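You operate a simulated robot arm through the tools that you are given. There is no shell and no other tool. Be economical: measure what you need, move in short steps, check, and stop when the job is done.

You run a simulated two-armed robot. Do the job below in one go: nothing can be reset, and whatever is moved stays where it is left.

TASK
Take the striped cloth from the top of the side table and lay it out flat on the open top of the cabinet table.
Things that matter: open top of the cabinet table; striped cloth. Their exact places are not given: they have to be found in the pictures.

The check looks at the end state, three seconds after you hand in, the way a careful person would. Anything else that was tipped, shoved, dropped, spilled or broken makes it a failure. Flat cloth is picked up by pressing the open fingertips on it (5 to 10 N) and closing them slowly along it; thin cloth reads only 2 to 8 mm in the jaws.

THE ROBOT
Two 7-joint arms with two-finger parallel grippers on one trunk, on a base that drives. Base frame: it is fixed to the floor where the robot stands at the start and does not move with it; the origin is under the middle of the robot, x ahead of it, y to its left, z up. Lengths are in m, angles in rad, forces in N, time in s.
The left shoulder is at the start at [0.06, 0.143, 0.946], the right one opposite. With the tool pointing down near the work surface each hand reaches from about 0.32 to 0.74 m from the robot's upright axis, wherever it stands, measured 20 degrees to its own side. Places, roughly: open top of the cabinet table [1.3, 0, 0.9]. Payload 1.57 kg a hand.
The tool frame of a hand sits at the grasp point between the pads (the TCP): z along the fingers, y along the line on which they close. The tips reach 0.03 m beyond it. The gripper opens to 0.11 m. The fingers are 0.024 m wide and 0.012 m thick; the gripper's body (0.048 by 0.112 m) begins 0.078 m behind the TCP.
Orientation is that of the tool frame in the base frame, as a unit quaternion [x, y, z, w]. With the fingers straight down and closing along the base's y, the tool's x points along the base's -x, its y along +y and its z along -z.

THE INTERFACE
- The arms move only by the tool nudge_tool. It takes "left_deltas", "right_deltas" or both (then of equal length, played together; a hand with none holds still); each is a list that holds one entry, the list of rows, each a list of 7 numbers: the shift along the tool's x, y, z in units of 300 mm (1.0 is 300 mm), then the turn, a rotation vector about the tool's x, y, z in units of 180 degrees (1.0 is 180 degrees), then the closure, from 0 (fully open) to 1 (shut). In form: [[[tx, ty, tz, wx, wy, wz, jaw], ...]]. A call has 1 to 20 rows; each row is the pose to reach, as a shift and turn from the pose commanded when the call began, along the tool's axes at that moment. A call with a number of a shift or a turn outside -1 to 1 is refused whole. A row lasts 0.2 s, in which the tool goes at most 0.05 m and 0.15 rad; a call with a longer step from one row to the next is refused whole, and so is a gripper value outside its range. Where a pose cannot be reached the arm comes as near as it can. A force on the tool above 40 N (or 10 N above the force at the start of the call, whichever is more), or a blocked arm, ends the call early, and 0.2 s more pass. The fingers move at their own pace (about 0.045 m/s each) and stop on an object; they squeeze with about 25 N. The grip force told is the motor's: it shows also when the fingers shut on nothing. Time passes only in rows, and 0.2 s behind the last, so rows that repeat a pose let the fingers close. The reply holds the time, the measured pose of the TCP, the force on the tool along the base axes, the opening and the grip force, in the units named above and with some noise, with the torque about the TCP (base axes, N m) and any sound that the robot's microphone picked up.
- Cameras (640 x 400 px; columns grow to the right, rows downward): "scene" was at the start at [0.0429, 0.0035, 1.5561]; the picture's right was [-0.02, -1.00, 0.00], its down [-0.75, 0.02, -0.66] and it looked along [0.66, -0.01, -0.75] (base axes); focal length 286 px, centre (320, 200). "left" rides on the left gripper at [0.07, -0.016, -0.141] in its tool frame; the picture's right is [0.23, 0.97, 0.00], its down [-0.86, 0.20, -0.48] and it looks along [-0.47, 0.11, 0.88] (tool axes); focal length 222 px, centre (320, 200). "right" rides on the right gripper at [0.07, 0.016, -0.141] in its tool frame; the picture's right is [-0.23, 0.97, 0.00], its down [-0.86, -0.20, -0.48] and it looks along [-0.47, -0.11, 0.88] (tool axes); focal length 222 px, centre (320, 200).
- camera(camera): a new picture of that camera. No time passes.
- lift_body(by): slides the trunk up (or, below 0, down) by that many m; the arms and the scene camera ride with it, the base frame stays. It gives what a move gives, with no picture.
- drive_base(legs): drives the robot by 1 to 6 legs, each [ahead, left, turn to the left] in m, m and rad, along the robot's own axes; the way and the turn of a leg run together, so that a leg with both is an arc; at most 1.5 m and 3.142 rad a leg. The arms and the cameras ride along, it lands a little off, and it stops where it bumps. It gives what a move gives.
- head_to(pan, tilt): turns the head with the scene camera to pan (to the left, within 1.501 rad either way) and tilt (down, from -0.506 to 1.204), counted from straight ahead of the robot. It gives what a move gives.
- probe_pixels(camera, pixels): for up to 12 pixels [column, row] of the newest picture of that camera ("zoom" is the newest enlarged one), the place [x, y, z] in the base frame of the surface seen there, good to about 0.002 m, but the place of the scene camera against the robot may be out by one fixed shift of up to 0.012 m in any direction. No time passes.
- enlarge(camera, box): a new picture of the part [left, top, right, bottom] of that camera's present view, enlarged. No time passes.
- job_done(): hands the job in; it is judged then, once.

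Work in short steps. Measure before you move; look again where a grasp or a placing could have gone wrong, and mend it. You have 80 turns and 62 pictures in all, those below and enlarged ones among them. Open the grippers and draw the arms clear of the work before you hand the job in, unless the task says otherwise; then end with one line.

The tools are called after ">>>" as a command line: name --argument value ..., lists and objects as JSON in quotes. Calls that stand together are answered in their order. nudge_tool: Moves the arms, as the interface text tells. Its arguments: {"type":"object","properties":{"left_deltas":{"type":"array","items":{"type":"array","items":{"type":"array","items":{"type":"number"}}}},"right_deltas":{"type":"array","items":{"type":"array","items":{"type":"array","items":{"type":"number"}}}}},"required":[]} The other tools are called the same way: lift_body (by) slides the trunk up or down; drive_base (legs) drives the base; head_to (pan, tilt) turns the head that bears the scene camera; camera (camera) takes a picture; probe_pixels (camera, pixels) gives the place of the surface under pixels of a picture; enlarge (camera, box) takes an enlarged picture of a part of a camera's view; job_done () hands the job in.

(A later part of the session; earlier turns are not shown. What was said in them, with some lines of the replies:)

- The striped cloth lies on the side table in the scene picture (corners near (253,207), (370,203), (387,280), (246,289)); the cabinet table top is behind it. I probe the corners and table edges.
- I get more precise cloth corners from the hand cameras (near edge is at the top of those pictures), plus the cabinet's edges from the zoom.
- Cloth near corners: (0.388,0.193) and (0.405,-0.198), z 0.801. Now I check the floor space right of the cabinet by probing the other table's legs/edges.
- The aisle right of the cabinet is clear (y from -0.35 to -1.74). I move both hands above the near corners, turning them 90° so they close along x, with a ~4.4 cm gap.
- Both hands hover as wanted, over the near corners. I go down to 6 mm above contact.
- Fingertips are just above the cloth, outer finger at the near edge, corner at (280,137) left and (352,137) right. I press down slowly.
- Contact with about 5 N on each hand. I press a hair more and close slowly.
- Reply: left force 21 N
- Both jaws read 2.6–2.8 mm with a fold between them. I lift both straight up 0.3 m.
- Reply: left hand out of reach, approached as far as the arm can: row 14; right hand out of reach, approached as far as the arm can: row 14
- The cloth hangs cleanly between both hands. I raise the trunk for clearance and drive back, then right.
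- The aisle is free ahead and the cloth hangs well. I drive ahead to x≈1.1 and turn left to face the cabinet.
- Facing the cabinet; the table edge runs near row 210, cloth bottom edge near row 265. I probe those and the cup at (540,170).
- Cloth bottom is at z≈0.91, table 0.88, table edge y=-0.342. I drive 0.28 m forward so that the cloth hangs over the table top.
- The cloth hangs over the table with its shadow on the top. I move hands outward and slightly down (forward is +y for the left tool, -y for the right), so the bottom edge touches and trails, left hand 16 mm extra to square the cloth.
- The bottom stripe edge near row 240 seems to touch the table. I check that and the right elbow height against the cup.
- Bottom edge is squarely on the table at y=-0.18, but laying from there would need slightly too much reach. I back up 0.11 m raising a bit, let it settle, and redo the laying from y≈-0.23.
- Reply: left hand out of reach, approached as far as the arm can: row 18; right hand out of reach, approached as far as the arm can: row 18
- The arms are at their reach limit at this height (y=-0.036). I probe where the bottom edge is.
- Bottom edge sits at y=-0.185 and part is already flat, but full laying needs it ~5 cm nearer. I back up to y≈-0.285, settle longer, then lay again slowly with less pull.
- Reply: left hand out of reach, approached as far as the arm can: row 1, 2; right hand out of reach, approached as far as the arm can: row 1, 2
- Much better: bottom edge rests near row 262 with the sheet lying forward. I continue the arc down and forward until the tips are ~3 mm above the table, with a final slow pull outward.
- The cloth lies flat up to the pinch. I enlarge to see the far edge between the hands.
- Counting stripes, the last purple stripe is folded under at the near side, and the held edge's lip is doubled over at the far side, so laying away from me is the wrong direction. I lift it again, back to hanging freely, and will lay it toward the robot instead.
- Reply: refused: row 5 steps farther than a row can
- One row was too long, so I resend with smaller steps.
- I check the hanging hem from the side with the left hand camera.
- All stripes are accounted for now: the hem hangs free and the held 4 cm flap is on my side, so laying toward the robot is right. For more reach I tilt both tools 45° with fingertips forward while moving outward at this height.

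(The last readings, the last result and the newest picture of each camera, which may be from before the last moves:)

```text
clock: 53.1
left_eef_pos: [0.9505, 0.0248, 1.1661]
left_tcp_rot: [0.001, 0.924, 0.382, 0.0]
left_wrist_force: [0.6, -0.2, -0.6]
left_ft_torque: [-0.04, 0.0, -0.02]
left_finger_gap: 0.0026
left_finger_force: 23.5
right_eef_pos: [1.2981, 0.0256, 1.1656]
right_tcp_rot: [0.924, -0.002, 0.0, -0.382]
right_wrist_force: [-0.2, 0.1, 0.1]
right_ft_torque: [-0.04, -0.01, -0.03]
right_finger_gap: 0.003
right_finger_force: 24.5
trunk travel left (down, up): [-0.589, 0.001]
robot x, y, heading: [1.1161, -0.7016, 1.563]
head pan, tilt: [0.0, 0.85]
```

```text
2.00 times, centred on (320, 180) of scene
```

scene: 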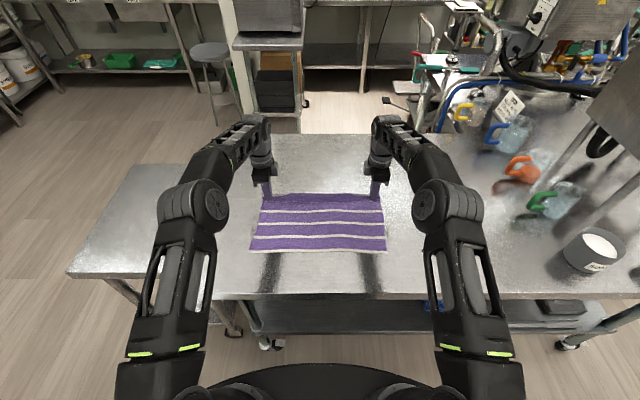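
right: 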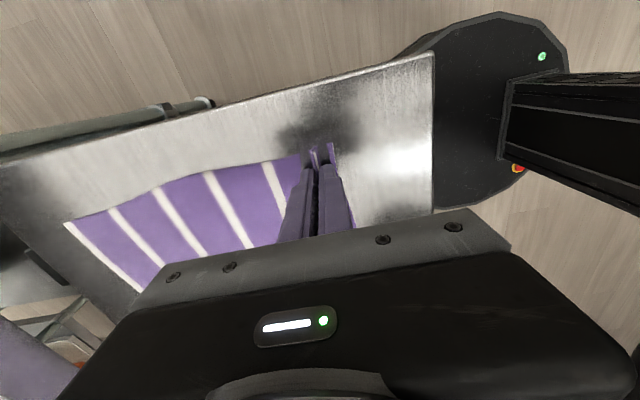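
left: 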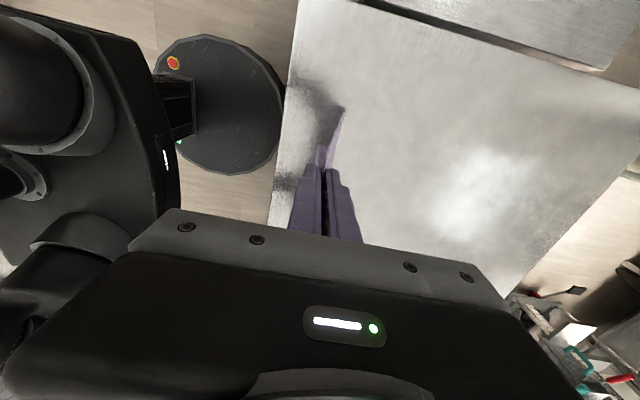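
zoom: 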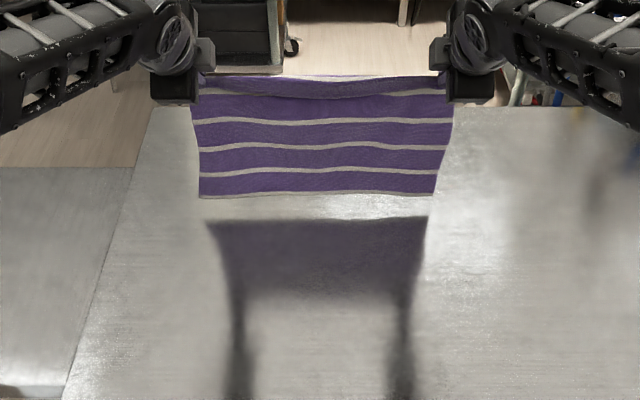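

The cloth hangs far out at y≈0.025 now with arms still in reach. I probe the hem height and flap.

>>> probe_pixels --camera "zoom" --pixels '[[210, 193], [320, 190], [430, 190], [320, 80], [320, 97], [320, 105]]'

```text
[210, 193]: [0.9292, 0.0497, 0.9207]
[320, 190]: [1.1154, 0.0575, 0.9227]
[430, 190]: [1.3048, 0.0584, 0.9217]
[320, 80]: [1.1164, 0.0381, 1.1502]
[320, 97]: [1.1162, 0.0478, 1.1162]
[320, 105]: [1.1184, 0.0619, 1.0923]
```

Hem at z=0.92, y≈0.055. I go 4 cm further out, then descend while moving toward the robot so that the hem trails away, gradually untilting the tools.

>>> nudge_tool --left_deltas '[[[0, 0.047, 0.047, 0, 0, 0, 1], [0, 0.094, 0.094, 0, 0, 0, 1], [0, 0.094, 0.094, 0, 0, 0, 1], [0, 0.024, 0.094, 0, 0, 0, 1], [0, -0.059, 0.082, 0, 0, 0, 1], [0, -0.146, 0.052, 0, 0, 0, 1], [0, -0.236, 0, 0.03, 0, 0, 1], [0, -0.33, -0.047, 0.06, 0, 0, 1], [0, -0.412, -0.082, 0.09, 0, 0, 1], [0, -0.495, -0.094, 0.12, 0, 0, 1], [0, -0.577, -0.106, 0.15, 0, 0, 1], [0, -0.672, -0.106, 0.18, 0, 0, 1], [0, -0.754, -0.094, 0.21, 0, 0, 1], [0, -0.849, -0.071, 0.25, 0, 0, 1], [0, -0.931, -0.035, 0.25, 0, 0, 1], [0, -0.931, -0.035, 0.25, 0, 0, 1]]]' --right_deltas '[[[0, -0.047, 0.047, 0, 0, 0, 1], [0, -0.094, 0.094, 0, 0, 0, 1], [0, -0.094, 0.094, 0, 0, 0, 1], [0, -0.024, 0.094, 0, 0, 0, 1], [0, 0.059, 0.082, 0, 0, 0, 1], [0, 0.146, 0.052, 0, 0, 0, 1], [0, 0.236, 0, -0.03, 0, 0, 1], [0, 0.33, -0.047, -0.06, 0, 0, 1], [0, 0.412, -0.082, -0.09, 0, 0, 1], [0, 0.495, -0.094, -0.12, 0, 0, 1], [0, 0.577, -0.106, -0.15, 0, 0, 1], [0, 0.672, -0.106, -0.18, 0, 0, 1], [0, 0.754, -0.094, -0.21, 0, 0, 1], [0, 0.849, -0.071, -0.25, 0, 0, 1], [0, 0.931, -0.035, -0.25, 0, 0, 1], [0, 0.931, -0.035, -0.25, 0, 0, 1]]]'

>>> enlarge --camera "scene" --box '[160, 100, 480, 300]'

>>> camera --camera "left"

```text
clock: 56.5
left_eef_pos: [0.9485, -0.1828, 0.9746]
left_tcp_rot: [0.002, 1.0, -0.001, 0.0]
left_wrist_force: [0.8, 0.2, 0.3]
left_ft_torque: [0.01, -0.01, 0.0]
left_finger_gap: 0.0025
left_finger_force: 24.0
right_eef_pos: [1.299, -0.1836, 0.9771]
right_tcp_rot: [1.0, -0.001, 0.001, 0.002]
right_wrist_force: [-1.2, 0.5, 0.1]
right_ft_torque: [0.03, -0.01, 0.02]
right_finger_gap: 0.0027
right_finger_force: 23.5
trunk travel left (down, up): [-0.589, 0.001]
robot x, y, heading: [1.1193, -0.7024, 1.565]
head pan, tilt: [0.0, 0.85]
```

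```text
2.00 times, centred on (320, 200) of scene
```

zoom: 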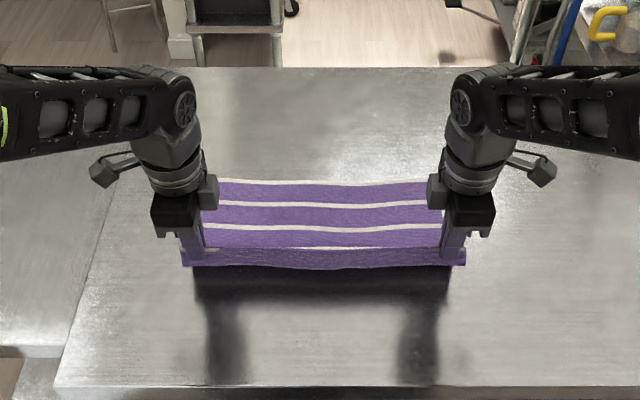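

```text
34 pictures are left
```

left: 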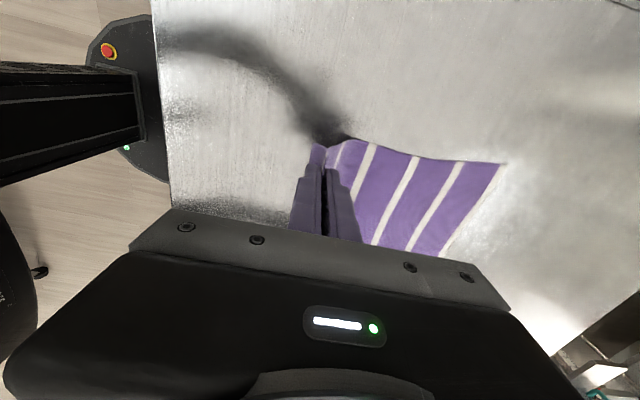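

The sheet trails away neatly. I probe the far hem to check its length against the known 0.235 m from the pinch.

>>> probe_pixels --camera "left" --pixels '[[500, 166], [460, 166], [418, 160], [375, 146], [345, 143], [470, 215]]'

>>> probe_pixels --camera "zoom" --pixels '[[320, 184], [320, 204], [320, 228], [320, 247], [320, 240], [320, 265], [225, 184], [440, 184]]'

```text
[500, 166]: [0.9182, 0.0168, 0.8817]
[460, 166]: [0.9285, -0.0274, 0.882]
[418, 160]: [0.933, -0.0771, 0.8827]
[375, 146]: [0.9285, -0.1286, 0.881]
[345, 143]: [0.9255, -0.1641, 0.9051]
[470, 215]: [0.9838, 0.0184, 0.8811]
```

```text
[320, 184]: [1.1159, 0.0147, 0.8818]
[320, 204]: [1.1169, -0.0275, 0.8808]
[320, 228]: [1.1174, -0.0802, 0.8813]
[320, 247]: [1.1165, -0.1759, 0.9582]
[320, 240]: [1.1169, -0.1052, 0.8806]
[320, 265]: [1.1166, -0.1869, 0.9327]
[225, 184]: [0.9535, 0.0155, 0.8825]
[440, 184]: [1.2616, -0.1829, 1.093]
```

The full sheet is unfolded (stripe pitch 5 cm, hem at y=0.017). I lower straight, then finish the descent moving slightly outward so that the short flap splays toward me.

>>> nudge_tool --left_deltas '[[[0, -0.017, -0.0, 0, 0, 0, 1], [0, -0.027, 0.067, 0, 0, 0, 1], [0, -0.027, 0.133, 0, 0, 0, 1], [0, -0.02, 0.16, 0, 0, 0, 1], [0, 0, 0.18, 0, 0, 0, 1], [0, 0.02, 0.193, 0, 0, 0, 1], [0, 0.03, 0.203, 0, 0, 0, 1], [0, 0.03, 0.203, 0, 0, 0, 1]]]' --right_deltas '[[[0, 0.017, -0.0, 0, 0, 0, 1], [0, 0.027, 0.067, 0, 0, 0, 1], [0, 0.027, 0.133, 0, 0, 0, 1], [0, 0.02, 0.16, 0, 0, 0, 1], [0, 0, 0.18, 0, 0, 0, 1], [0, -0.02, 0.193, 0, 0, 0, 1], [0, -0.03, 0.203, 0, 0, 0, 1], [0, -0.03, 0.203, 0, 0, 0, 1]]]'

>>> enlarge --camera "scene" --box '[220, 160, 420, 285]'

>>> camera --camera "left"

```text
clock: 58.4
left_eef_pos: [0.9493, -0.1727, 0.9155]
left_tcp_rot: [0.001, 1.0, 0.0, 0.0]
left_wrist_force: [0.3, -0.8, -0.1]
left_ft_torque: [-0.02, -0.03, 0.02]
left_finger_gap: 0.0025
left_finger_force: 23.5
right_eef_pos: [1.3004, -0.1738, 0.9159]
right_tcp_rot: [1.0, -0.001, 0.0, 0.001]
right_wrist_force: [-0.8, -0.5, 0.9]
right_ft_torque: [-0.01, 0.05, 0.0]
right_finger_gap: 0.003
right_finger_force: 23.9
trunk travel left (down, up): [-0.589, 0.001]
robot x, y, heading: [1.1211, -0.7071, 1.57]
head pan, tilt: [0.0, 0.85]
```

```text
3.20 times, centred on (320, 222) of scene
```

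zoom: 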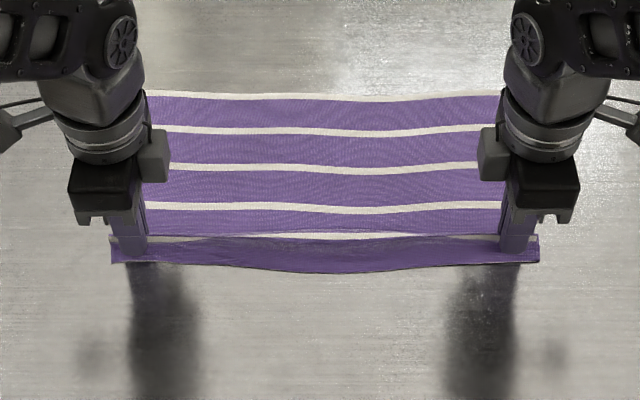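

```text
32 pictures are left
```

left: 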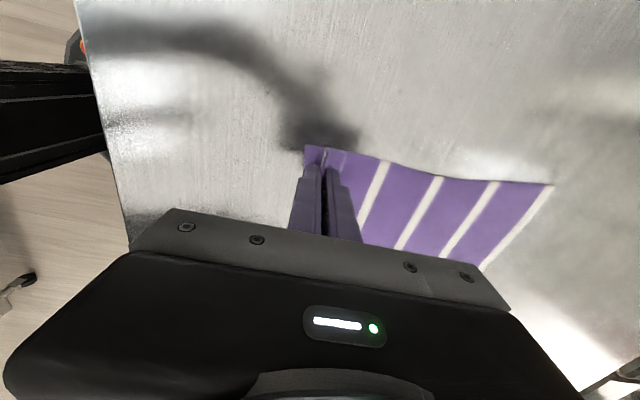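

The flap now lies toward me and the sheet is flat beyond. I pull back 1.5 cm to tension it, then press gently.

>>> nudge_tool --left_deltas '[[[0, -0.02, 0, 0, 0, 0, 1], [0, -0.04, 0, 0, 0, 0, 1], [0, -0.05, 0, 0, 0, 0, 1], [0, -0.05, 0.008, 0, 0, 0, 1], [0, -0.05, 0.013, 0, 0, 0, 1], [0, -0.05, 0.016, 0, 0, 0, 1], [0, -0.05, 0.016, 0, 0, 0, 1]]]' --right_deltas '[[[0, 0.02, 0, 0, 0, 0, 1], [0, 0.04, 0, 0, 0, 0, 1], [0, 0.05, 0, 0, 0, 0, 1], [0, 0.05, 0.008, 0, 0, 0, 1], [0, 0.05, 0.013, 0, 0, 0, 1], [0, 0.05, 0.016, 0, 0, 0, 1], [0, 0.05, 0.016, 0, 0, 0, 1]]]'

>>> enlarge --camera "scene" --box '[220, 160, 420, 285]'

```text
clock: 60.0
left_eef_pos: [0.9498, -0.1872, 0.9121]
left_tcp_rot: [0.001, 1.0, 0.003, 0.0]
left_wrist_force: [-3.4, 1.1, 27.1]
left_ft_torque: [0.21, 0.26, 0.04]
left_finger_gap: 0.0026
left_finger_force: 23.8
right_eef_pos: [1.2986, -0.1906, 0.9137]
right_tcp_rot: [1.0, -0.001, 0.0, -0.001]
right_wrist_force: [0.3, 0.3, 10.7]
right_ft_torque: [0.18, -0.13, 0.0]
right_finger_gap: 0.0025
right_finger_force: 24.5
trunk travel left (down, up): [-0.589, 0.001]
robot x, y, heading: [1.119, -0.7038, 1.571]
head pan, tilt: [0.0, 0.85]
```

```text
3.20 times, centred on (320, 222) of scene
```

zoom: 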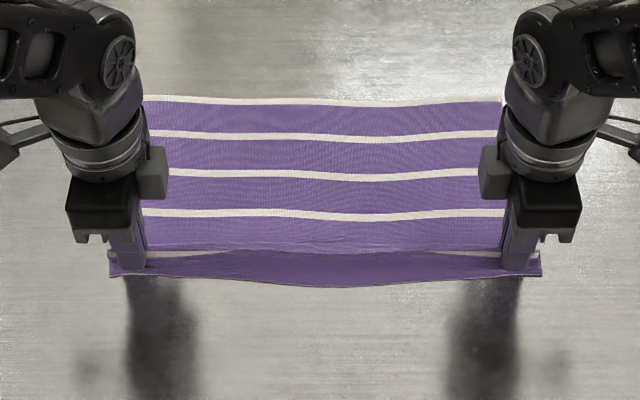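

Left presses 27 N, right 11 N; I relieve the left by ~1.6 mm, then open slowly to 44 mm with light pressure so the ridge is spread out again.

>>> nudge_tool --left_deltas '[[[0, 0, -0.0055, 0, 0, 0, 1], [0, 0, -0.0055, 0, 0, 0, 1], [0, 0, -0.0055, 0, 0, 0, 0.96], [0, 0, -0.0055, 0, 0, 0, 0.93], [0, 0, -0.0055, 0, 0, 0, 0.9], [0, 0, -0.0055, 0, 0, 0, 0.87], [0, 0, -0.0055, 0, 0, 0, 0.84], [0, 0, -0.0055, 0, 0, 0, 0.81], [0, 0, -0.0055, 0, 0, 0, 0.78], [0, 0, -0.0055, 0, 0, 0, 0.75], [0, 0, -0.0055, 0, 0, 0, 0.72], [0, 0, -0.0055, 0, 0, 0, 0.69], [0, 0, -0.0055, 0, 0, 0, 0.66], [0, 0, -0.0055, 0, 0, 0, 0.63], [0, 0, -0.0055, 0, 0, 0, 0.6], [0, 0, -0.0055, 0, 0, 0, 0.57], [0, 0, -0.0055, 0, 0, 0, 0.55]]]' --right_deltas '[[[0, 0, -0.001, 0, 0, 0, 1], [0, 0, -0.001, 0, 0, 0, 1], [0, 0, -0.001, 0, 0, 0, 0.96], [0, 0, -0.001, 0, 0, 0, 0.93], [0, 0, -0.001, 0, 0, 0, 0.9], [0, 0, -0.001, 0, 0, 0, 0.87], [0, 0, -0.001, 0, 0, 0, 0.84], [0, 0, -0.001, 0, 0, 0, 0.81], [0, 0, -0.001, 0, 0, 0, 0.78], [0, 0, -0.001, 0, 0, 0, 0.75], [0, 0, -0.001, 0, 0, 0, 0.72], [0, 0, -0.001, 0, 0, 0, 0.69], [0, 0, -0.001, 0, 0, 0, 0.66], [0, 0, -0.001, 0, 0, 0, 0.63], [0, 0, -0.001, 0, 0, 0, 0.6], [0, 0, -0.001, 0, 0, 0, 0.57], [0, 0, -0.001, 0, 0, 0, 0.55]]]'

>>> enlarge --camera "scene" --box '[220, 160, 420, 285]'

>>> camera --camera "left"

>>> camera --camera "right"

```text
clock: 63.5
left_eef_pos: [0.9478, -0.1895, 0.9124]
left_tcp_rot: [0.001, 1.0, 0.001, 0.001]
left_wrist_force: [-0.1, -1.0, 5.0]
left_ft_torque: [0.12, 0.06, 0.01]
left_finger_gap: 0.0485
left_finger_force: 0.1
right_eef_pos: [1.2983, -0.1889, 0.9127]
right_tcp_rot: [1.0, 0.0, 0.001, -0.001]
right_wrist_force: [-0.4, -3.2, 20.8]
right_ft_torque: [0.56, -0.15, 0.02]
right_finger_gap: 0.0458
right_finger_force: 0.1
trunk travel left (down, up): [-0.589, 0.001]
robot x, y, heading: [1.1182, -0.7046, 1.571]
head pan, tilt: [0.0, 0.85]
```

```text
3.20 times, centred on (320, 222) of scene
```

zoom: 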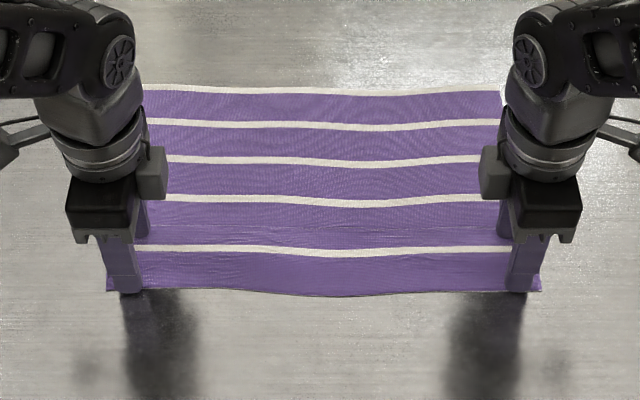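

```text
29 pictures are left
```

left: 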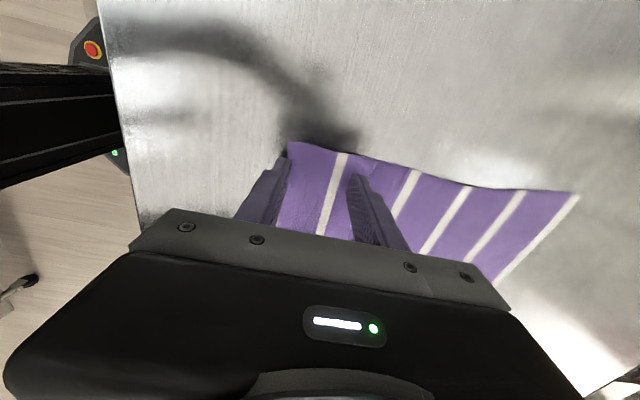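

```text
28 pictures are left
```

right: 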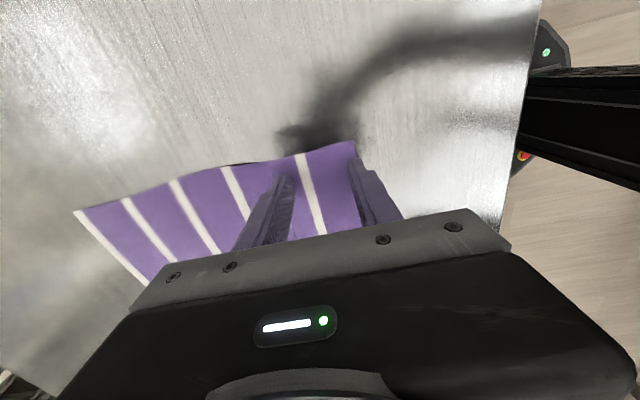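

The ridge is spread out; all five white stripes are visible and the cloth is flat. I lift both hands straight up.

>>> nudge_tool --left_deltas '[[[0, 0, -0.01, 0, 0, 0, 0.55], [0, 0, -0.03, 0, 0, 0, 0.55], [0, 0, -0.08, 0, 0, 0, 0.55], [0, 0, -0.16, 0, 0, 0, 0.55], [0, 0, -0.28, 0, 0, 0, 0.3], [0, 0, -0.4, 0, 0, 0, 0], [0, 0, -0.52, 0, 0, 0, 0], [0, 0, -0.65, 0, 0, 0, 0], [0, 0, -0.75, 0, 0, 0, 0]]]' --right_deltas '[[[0, 0, -0.01, 0, 0, 0, 0.55], [0, 0, -0.03, 0, 0, 0, 0.55], [0, 0, -0.08, 0, 0, 0, 0.55], [0, 0, -0.16, 0, 0, 0, 0.55], [0, 0, -0.28, 0, 0, 0, 0.3], [0, 0, -0.4, 0, 0, 0, 0], [0, 0, -0.52, 0, 0, 0, 0], [0, 0, -0.65, 0, 0, 0, 0], [0, 0, -0.75, 0, 0, 0, 0]]]'

>>> enlarge --camera "scene" --box '[200, 150, 440, 300]'

```text
clock: 65.5
left_eef_pos: [0.9519, -0.1871, 1.1372]
left_tcp_rot: [0.001, 1.0, -0.001, 0.001]
left_wrist_force: [-0.1, 0.4, -0.5]
left_ft_torque: [0.01, 0.01, 0.0]
left_finger_gap: 0.1097
left_finger_force: 0.0
right_eef_pos: [1.3, -0.1889, 1.1368]
right_tcp_rot: [1.0, 0.0, 0.0, 0.002]
right_wrist_force: [0.3, 1.2, 0.5]
right_ft_torque: [0.01, 0.03, 0.0]
right_finger_gap: 0.1102
right_finger_force: 0.0
trunk travel left (down, up): [-0.589, 0.001]
robot x, y, heading: [1.1214, -0.7055, 1.572]
head pan, tilt: [0.0, 0.85]
```

```text
2.67 times, centred on (320, 225) of scene
```

zoom: 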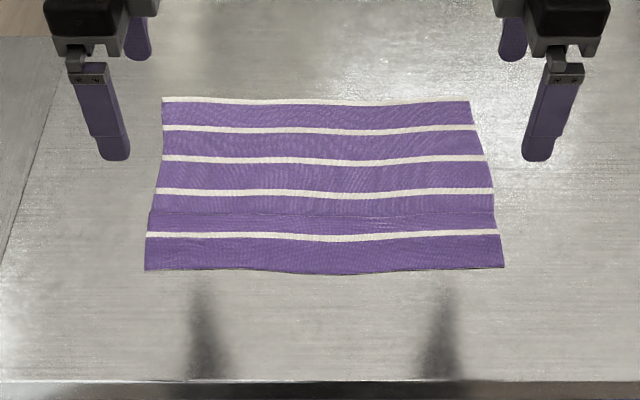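

I probe the corners to check the laid size against the original (0.28 x 0.39) and whether the far stripe is folded under.

>>> probe_pixels --camera "zoom" --pixels '[[164, 99], [470, 102], [502, 266], [147, 268], [320, 105], [320, 132], [320, 165], [320, 196], [320, 239], [320, 272], [320, 222], [320, 210]]'

>>> enlarge --camera "scene" --box '[250, 175, 320, 219]'

```text
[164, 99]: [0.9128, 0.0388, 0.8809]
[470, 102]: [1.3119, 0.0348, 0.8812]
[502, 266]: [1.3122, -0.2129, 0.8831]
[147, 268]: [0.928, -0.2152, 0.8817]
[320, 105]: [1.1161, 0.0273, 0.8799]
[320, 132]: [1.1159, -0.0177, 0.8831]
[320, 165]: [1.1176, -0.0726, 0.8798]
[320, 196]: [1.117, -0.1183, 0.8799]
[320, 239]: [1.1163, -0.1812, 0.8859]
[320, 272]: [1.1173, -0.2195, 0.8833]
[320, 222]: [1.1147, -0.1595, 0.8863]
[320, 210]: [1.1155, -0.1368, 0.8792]
```

```text
9.09 times, centred on (285, 197) of scene
```

zoom: 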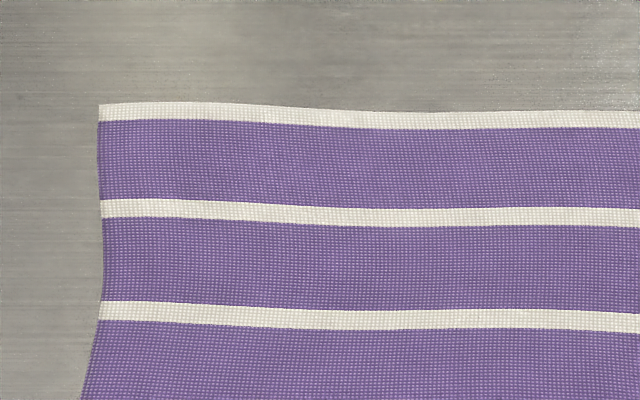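

The laid length is 0.254 versus 0.28 originally and only five white/purple pairs show, so a ~3 cm far hem strip may be folded. I look closer with the left hand camera.

>>> camera --camera "left"

>>> enlarge --camera "scene" --box '[330, 175, 400, 219]'

```text
25 pictures are left
```

left: 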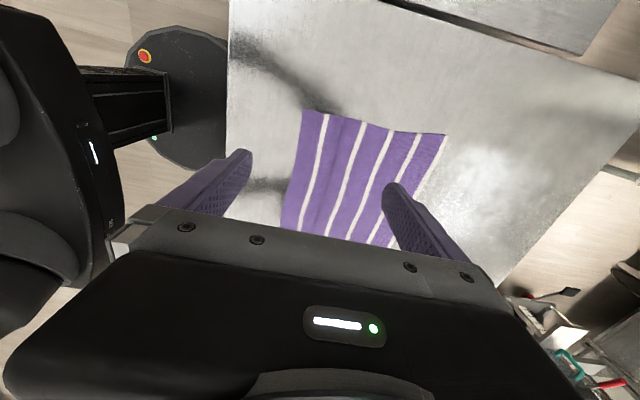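

```text
9.09 times, centred on (365, 197) of scene
```

zoom: 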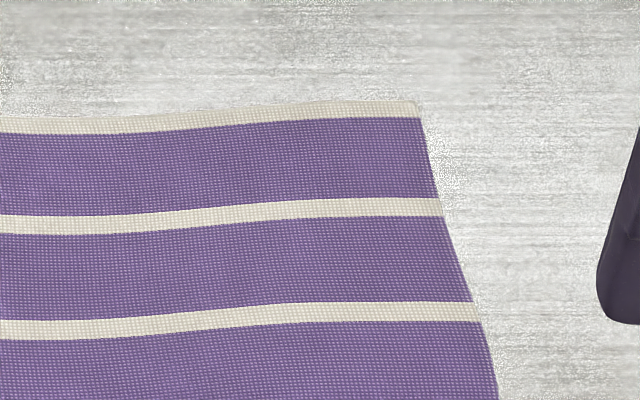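

No clear step on top. I zoom strongly on the far-left corner and the far edge for layer evidence.

>>> enlarge --camera "scene" --box '[256, 182, 280, 197]'

>>> enlarge --camera "left" --box '[370, 110, 466, 170]'

```text
16.00 times, centred on (268, 190) of scene
```

zoom: 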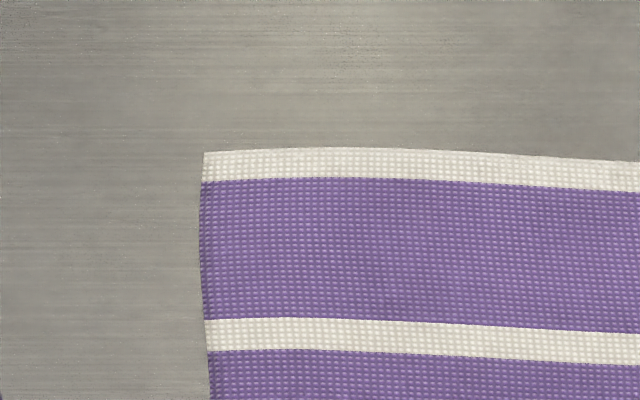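

```text
6.67 times, centred on (418, 140) of left
```

zoom: 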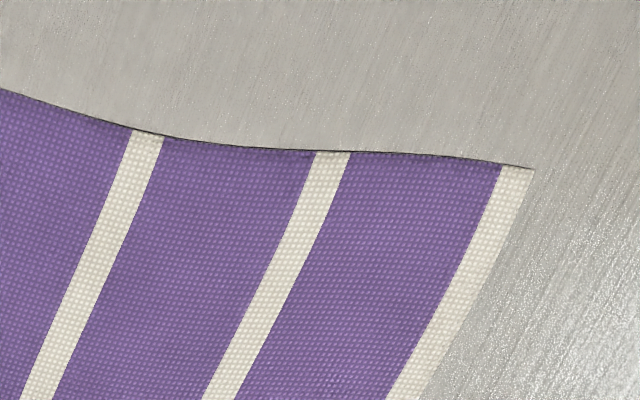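

The far edge is a genuine crisp white-ended edge, so the missing length must be a pleat in the wider purple band near y≈-0.15 (faint line at zoom row 213). I zoom there.

>>> enlarge --camera "scene" --box '[250, 214, 314, 254]'

>>> enlarge --camera "left" --box '[280, 95, 392, 165]'

```text
10.00 times, centred on (282, 234) of scene
```

zoom: 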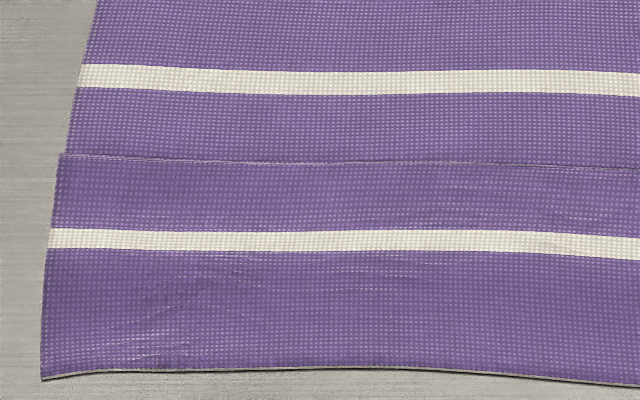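

```text
5.71 times, centred on (336, 130) of left
```

zoom: 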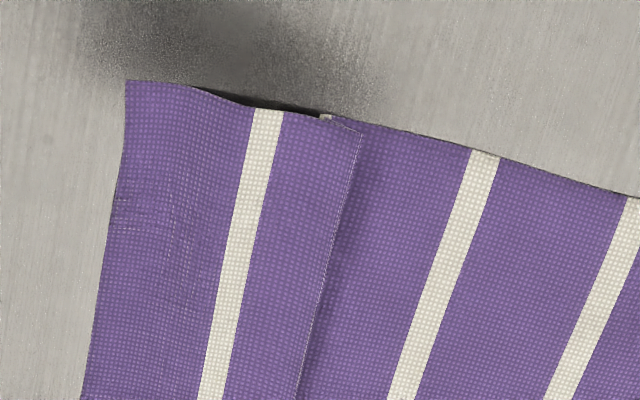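

Confirmed: a Z-pleat, near strip overlapping with its fold edge at y≈-0.14. I will straddle it with the fingers (one on the near strip, one beyond the pleat), press lightly, and open. First hover down above it.

>>> nudge_tool --left_deltas '[[[0, 0.045, 0.1, 0, 0, 0, 0.455], [0, 0.09, 0.22, 0, 0, 0, 0.455], [0, 0.09, 0.35, 0, 0, 0, 0.455], [0, 0.09, 0.48, 0, 0, 0, 0.455], [0, 0.09, 0.6, 0, 0, 0, 0.455], [0, 0.09, 0.68, 0, 0, 0, 0.455], [0, 0.09, 0.72, 0, 0, 0, 0.455], [0, 0.09, 0.72, 0, 0, 0, 0.455]]]' --right_deltas '[[[0, -0.045, 0.1, 0, 0, 0, 0.455], [0, -0.09, 0.22, 0, 0, 0, 0.455], [0, -0.09, 0.35, 0, 0, 0, 0.455], [0, -0.09, 0.48, 0, 0, 0, 0.455], [0, -0.09, 0.6, 0, 0, 0, 0.455], [0, -0.09, 0.68, 0, 0, 0, 0.455], [0, -0.09, 0.72, 0, 0, 0, 0.455], [0, -0.09, 0.72, 0, 0, 0, 0.455]]]'

>>> camera --camera "left"

>>> camera --camera "right"

```text
clock: 67.3
left_eef_pos: [0.9486, -0.1618, 0.9221]
left_tcp_rot: [0.001, 1.0, -0.001, 0.0]
left_wrist_force: [0.2, 0.5, -0.2]
left_ft_torque: [-0.03, -0.01, 0.0]
left_finger_gap: 0.0601
left_finger_force: 0.1
right_eef_pos: [1.2997, -0.1605, 0.9176]
right_tcp_rot: [1.0, -0.001, 0.0, 0.001]
right_wrist_force: [0.0, -0.5, 0.0]
right_ft_torque: [-0.03, -0.01, 0.02]
right_finger_gap: 0.0599
right_finger_force: 0.0
trunk travel left (down, up): [-0.589, 0.001]
robot x, y, heading: [1.1209, -0.7051, 1.568]
head pan, tilt: [0.0, 0.85]
```

```text
19 pictures are left
```

left: 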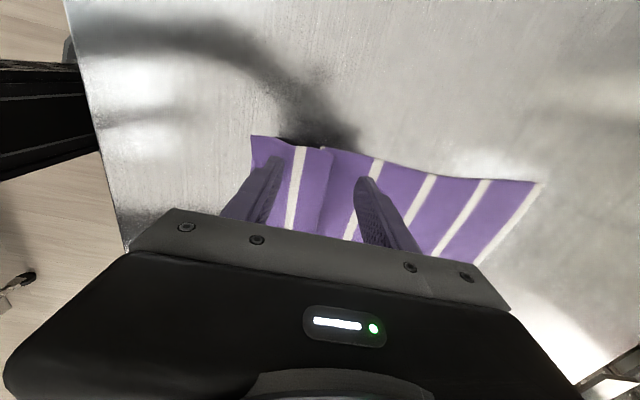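

```text
18 pictures are left
```

right: 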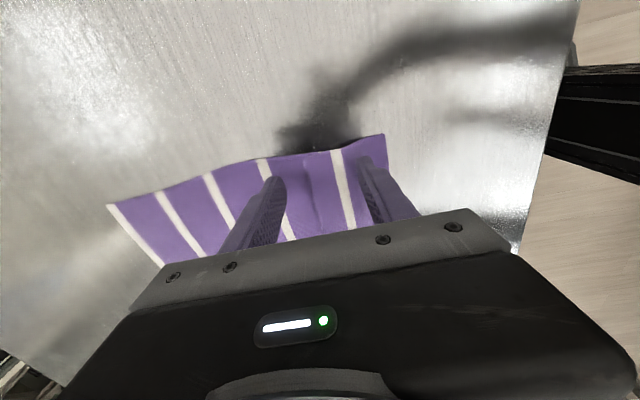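

Fingers straddle the pleat on both sides. I press gently first.

>>> nudge_tool --left_deltas '[[[0, 0, 0.015, 0, 0, 0, 0.455], [0, 0, 0.025, 0, 0, 0, 0.455], [0, 0, 0.031, 0, 0, 0, 0.455], [0, 0, 0.031, 0, 0, 0, 0.455]]]' --right_deltas '[[[0, 0, 0.013, 0, 0, 0, 0.455], [0, 0, 0.022, 0, 0, 0, 0.455], [0, 0, 0.0267, 0, 0, 0, 0.455], [0, 0, 0.0267, 0, 0, 0, 0.455]]]'

```text
clock: 68.3
left_eef_pos: [0.9488, -0.1615, 0.9123]
left_tcp_rot: [0.001, 1.0, 0.0, 0.0]
left_wrist_force: [-0.1, -0.6, 2.4]
left_ft_torque: [0.01, 0.03, 0.03]
left_finger_gap: 0.0599
left_finger_force: 0.0
right_eef_pos: [1.298, -0.161, 0.911]
right_tcp_rot: [1.0, -0.001, -0.001, 0.002]
right_wrist_force: [0.1, -0.4, 2.0]
right_ft_torque: [-0.01, 0.01, -0.02]
right_finger_gap: 0.06
right_finger_force: 0.0
trunk travel left (down, up): [-0.589, 0.001]
robot x, y, heading: [1.1209, -0.7029, 1.567]
head pan, tilt: [0.0, 0.85]
```

Light contact (2 N). I press ~0.5 mm more and open slowly to spread the pleat.

>>> nudge_tool --left_deltas '[[[0, 0, 0.002, 0, 0, 0, 0.455], [0, 0, 0.002, 0, 0, 0, 0.43], [0, 0, 0.002, 0, 0, 0, 0.4], [0, 0, 0.002, 0, 0, 0, 0.37], [0, 0, 0.002, 0, 0, 0, 0.34], [0, 0, 0.002, 0, 0, 0, 0.31], [0, 0, 0.002, 0, 0, 0, 0.28], [0, 0, 0.002, 0, 0, 0, 0.25], [0, 0, 0.002, 0, 0, 0, 0.22], [0, 0, 0.002, 0, 0, 0, 0.19], [0, 0, 0.002, 0, 0, 0, 0.16], [0, 0, 0.002, 0, 0, 0, 0.14], [0, 0, 0.002, 0, 0, 0, 0.14]]]' --right_deltas '[[[0, 0, 0.002, 0, 0, 0, 0.455], [0, 0, 0.002, 0, 0, 0, 0.43], [0, 0, 0.002, 0, 0, 0, 0.4], [0, 0, 0.002, 0, 0, 0, 0.37], [0, 0, 0.002, 0, 0, 0, 0.34], [0, 0, 0.002, 0, 0, 0, 0.31], [0, 0, 0.002, 0, 0, 0, 0.28], [0, 0, 0.002, 0, 0, 0, 0.25], [0, 0, 0.002, 0, 0, 0, 0.22], [0, 0, 0.002, 0, 0, 0, 0.19], [0, 0, 0.002, 0, 0, 0, 0.16], [0, 0, 0.002, 0, 0, 0, 0.14], [0, 0, 0.002, 0, 0, 0, 0.14]]]'

>>> camera --camera "left"

>>> enlarge --camera "scene" --box '[240, 175, 400, 275]'

```text
clock: 71.2
left_eef_pos: [0.9488, -0.1616, 0.9114]
left_tcp_rot: [0.001, 1.0, 0.0, 0.0]
left_wrist_force: [0.3, 0.3, 7.6]
left_ft_torque: [-0.05, -0.02, 0.02]
left_finger_gap: 0.0934
left_finger_force: 0.0
right_eef_pos: [1.2986, -0.1612, 0.9115]
right_tcp_rot: [1.0, -0.001, -0.001, 0.001]
right_wrist_force: [0.1, -0.3, 5.3]
right_ft_torque: [0.03, -0.04, 0.0]
right_finger_gap: 0.0935
right_finger_force: 0.0
trunk travel left (down, up): [-0.589, 0.001]
robot x, y, heading: [1.1181, -0.7027, 1.568]
head pan, tilt: [0.0, 0.85]
```

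```text
17 pictures are left
```

left: 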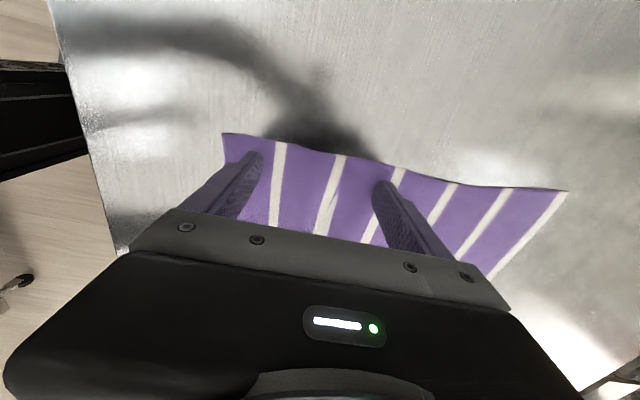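

```text
4.00 times, centred on (320, 225) of scene
```

zoom: 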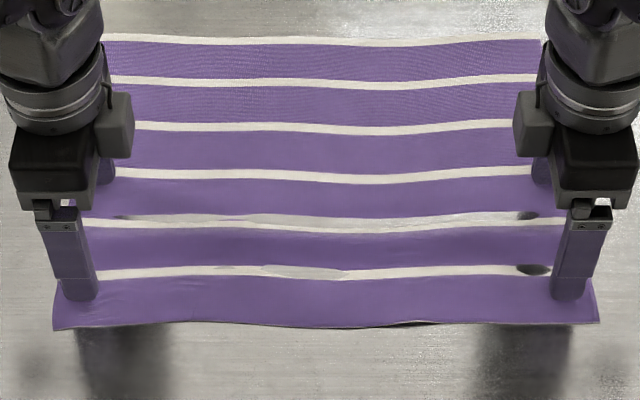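

The hidden white stripe reappeared (six pairs now), so the pleat is open. I lift the hands straight up and look.

>>> nudge_tool --left_deltas '[[[0, 0, -0.01, 0, 0, 0, 0.14], [0, 0, -0.03, 0, 0, 0, 0.14], [0, 0, -0.08, 0, 0, 0, 0.14], [0, 0, -0.18, 0, 0, 0, 0.14], [0, 0, -0.3, 0, 0, 0, 0], [0, 0, -0.45, 0, 0, 0, 0], [0, 0, -0.6, 0, 0, 0, 0], [0, 0, -0.75, 0, 0, 0, 0]]]' --right_deltas '[[[0, 0, -0.01, 0, 0, 0, 0.14], [0, 0, -0.03, 0, 0, 0, 0.14], [0, 0, -0.08, 0, 0, 0, 0.14], [0, 0, -0.18, 0, 0, 0, 0.14], [0, 0, -0.3, 0, 0, 0, 0], [0, 0, -0.45, 0, 0, 0, 0], [0, 0, -0.6, 0, 0, 0, 0], [0, 0, -0.75, 0, 0, 0, 0]]]'

>>> enlarge --camera "scene" --box '[240, 175, 400, 275]'

>>> probe_pixels --camera "zoom" --pixels '[[110, 38], [535, 40], [596, 320], [56, 326], [320, 325], [415, 322], [320, 275], [320, 250], [320, 228], [320, 200], [150, 275], [500, 275]]'

```text
clock: 73.0
left_eef_pos: [0.9487, -0.1629, 1.1347]
left_tcp_rot: [0.001, 1.0, 0.0, 0.0]
left_wrist_force: [-0.6, -1.1, 0.1]
left_ft_torque: [-0.02, -0.04, -0.02]
left_finger_gap: 0.11
left_finger_force: 0.0
right_eef_pos: [1.298, -0.1614, 1.1381]
right_tcp_rot: [1.0, 0.001, 0.0, 0.001]
right_wrist_force: [-0.3, -0.6, 0.1]
right_ft_torque: [0.0, 0.02, 0.0]
right_finger_gap: 0.1101
right_finger_force: 0.0
trunk travel left (down, up): [-0.589, 0.001]
robot x, y, heading: [1.1197, -0.7007, 1.568]
head pan, tilt: [0.0, 0.85]
```

```text
4.00 times, centred on (320, 225) of scene
```

zoom: 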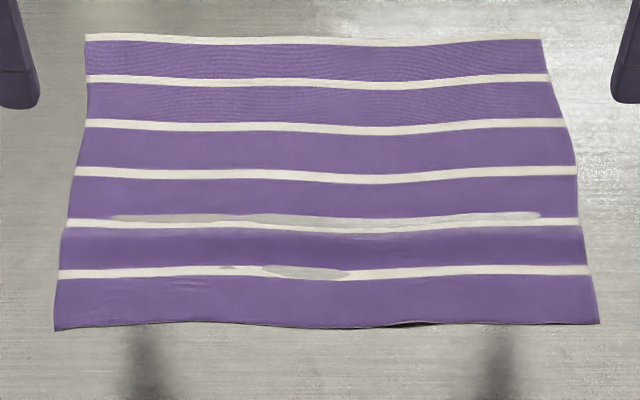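

```text
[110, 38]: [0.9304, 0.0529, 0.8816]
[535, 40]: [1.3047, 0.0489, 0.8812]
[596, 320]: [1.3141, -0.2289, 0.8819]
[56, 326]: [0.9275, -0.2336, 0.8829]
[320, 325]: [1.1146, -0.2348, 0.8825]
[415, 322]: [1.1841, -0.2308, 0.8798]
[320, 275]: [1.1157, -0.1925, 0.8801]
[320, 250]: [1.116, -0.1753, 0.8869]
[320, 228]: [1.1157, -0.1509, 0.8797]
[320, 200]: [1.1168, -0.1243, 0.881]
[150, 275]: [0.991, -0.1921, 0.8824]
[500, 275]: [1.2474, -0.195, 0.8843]
```

The cloth now measures 0.286 x 0.385 m, fully spread and flat within millimetres. I back the robot away to clear the work and take a last look.

>>> drive_base --legs '[[-0.3, 0, 0]]'

>>> camera --camera "scene"

>>> enlarge --camera "scene" --box '[240, 110, 400, 210]'

```text
clock: 75.0
left_eef_pos: [0.9474, -0.4664, 1.1337]
left_tcp_rot: [-0.002, 1.0, 0.0, 0.0]
left_wrist_force: [-0.2, -0.2, 0.4]
left_ft_torque: [0.03, 0.03, 0.0]
left_finger_gap: 0.1101
left_finger_force: 0.0
right_eef_pos: [1.2953, -0.4634, 1.1373]
right_tcp_rot: [1.0, 0.002, 0.0, 0.001]
right_wrist_force: [0.1, -0.5, 0.2]
right_ft_torque: [0.05, -0.02, -0.01]
right_finger_gap: 0.1097
right_finger_force: 0.0
trunk travel left (down, up): [-0.589, 0.001]
robot x, y, heading: [1.1213, -1.0069, 1.572]
head pan, tilt: [0.0, 0.85]
```

```text
14 pictures are left
```

scene: 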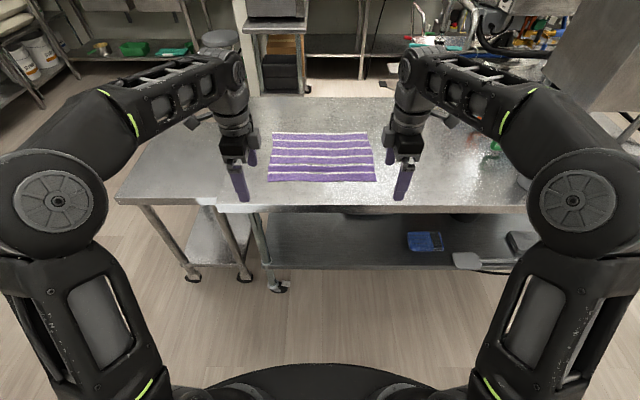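

```text
4.00 times, centred on (320, 160) of scene
```

zoom: 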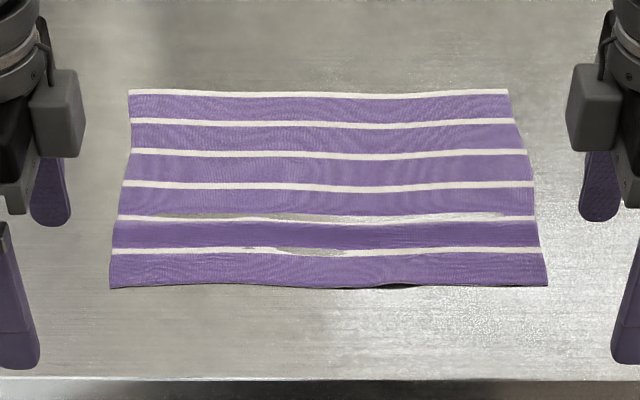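

The cloth lies flat and fully spread on the cabinet top, nothing else was touched, and both grippers are open and clear. I hand in.

>>> job_done

```text
The job is handed in.
```

The striped cloth is spread out on the open top of the cabinet table, measuring about 0.29 × 0.39 m as it did before. It is flat apart from a ripple of about 6 mm along one stripe. I saw nothing else disturbed, and both grippers are open and clear.
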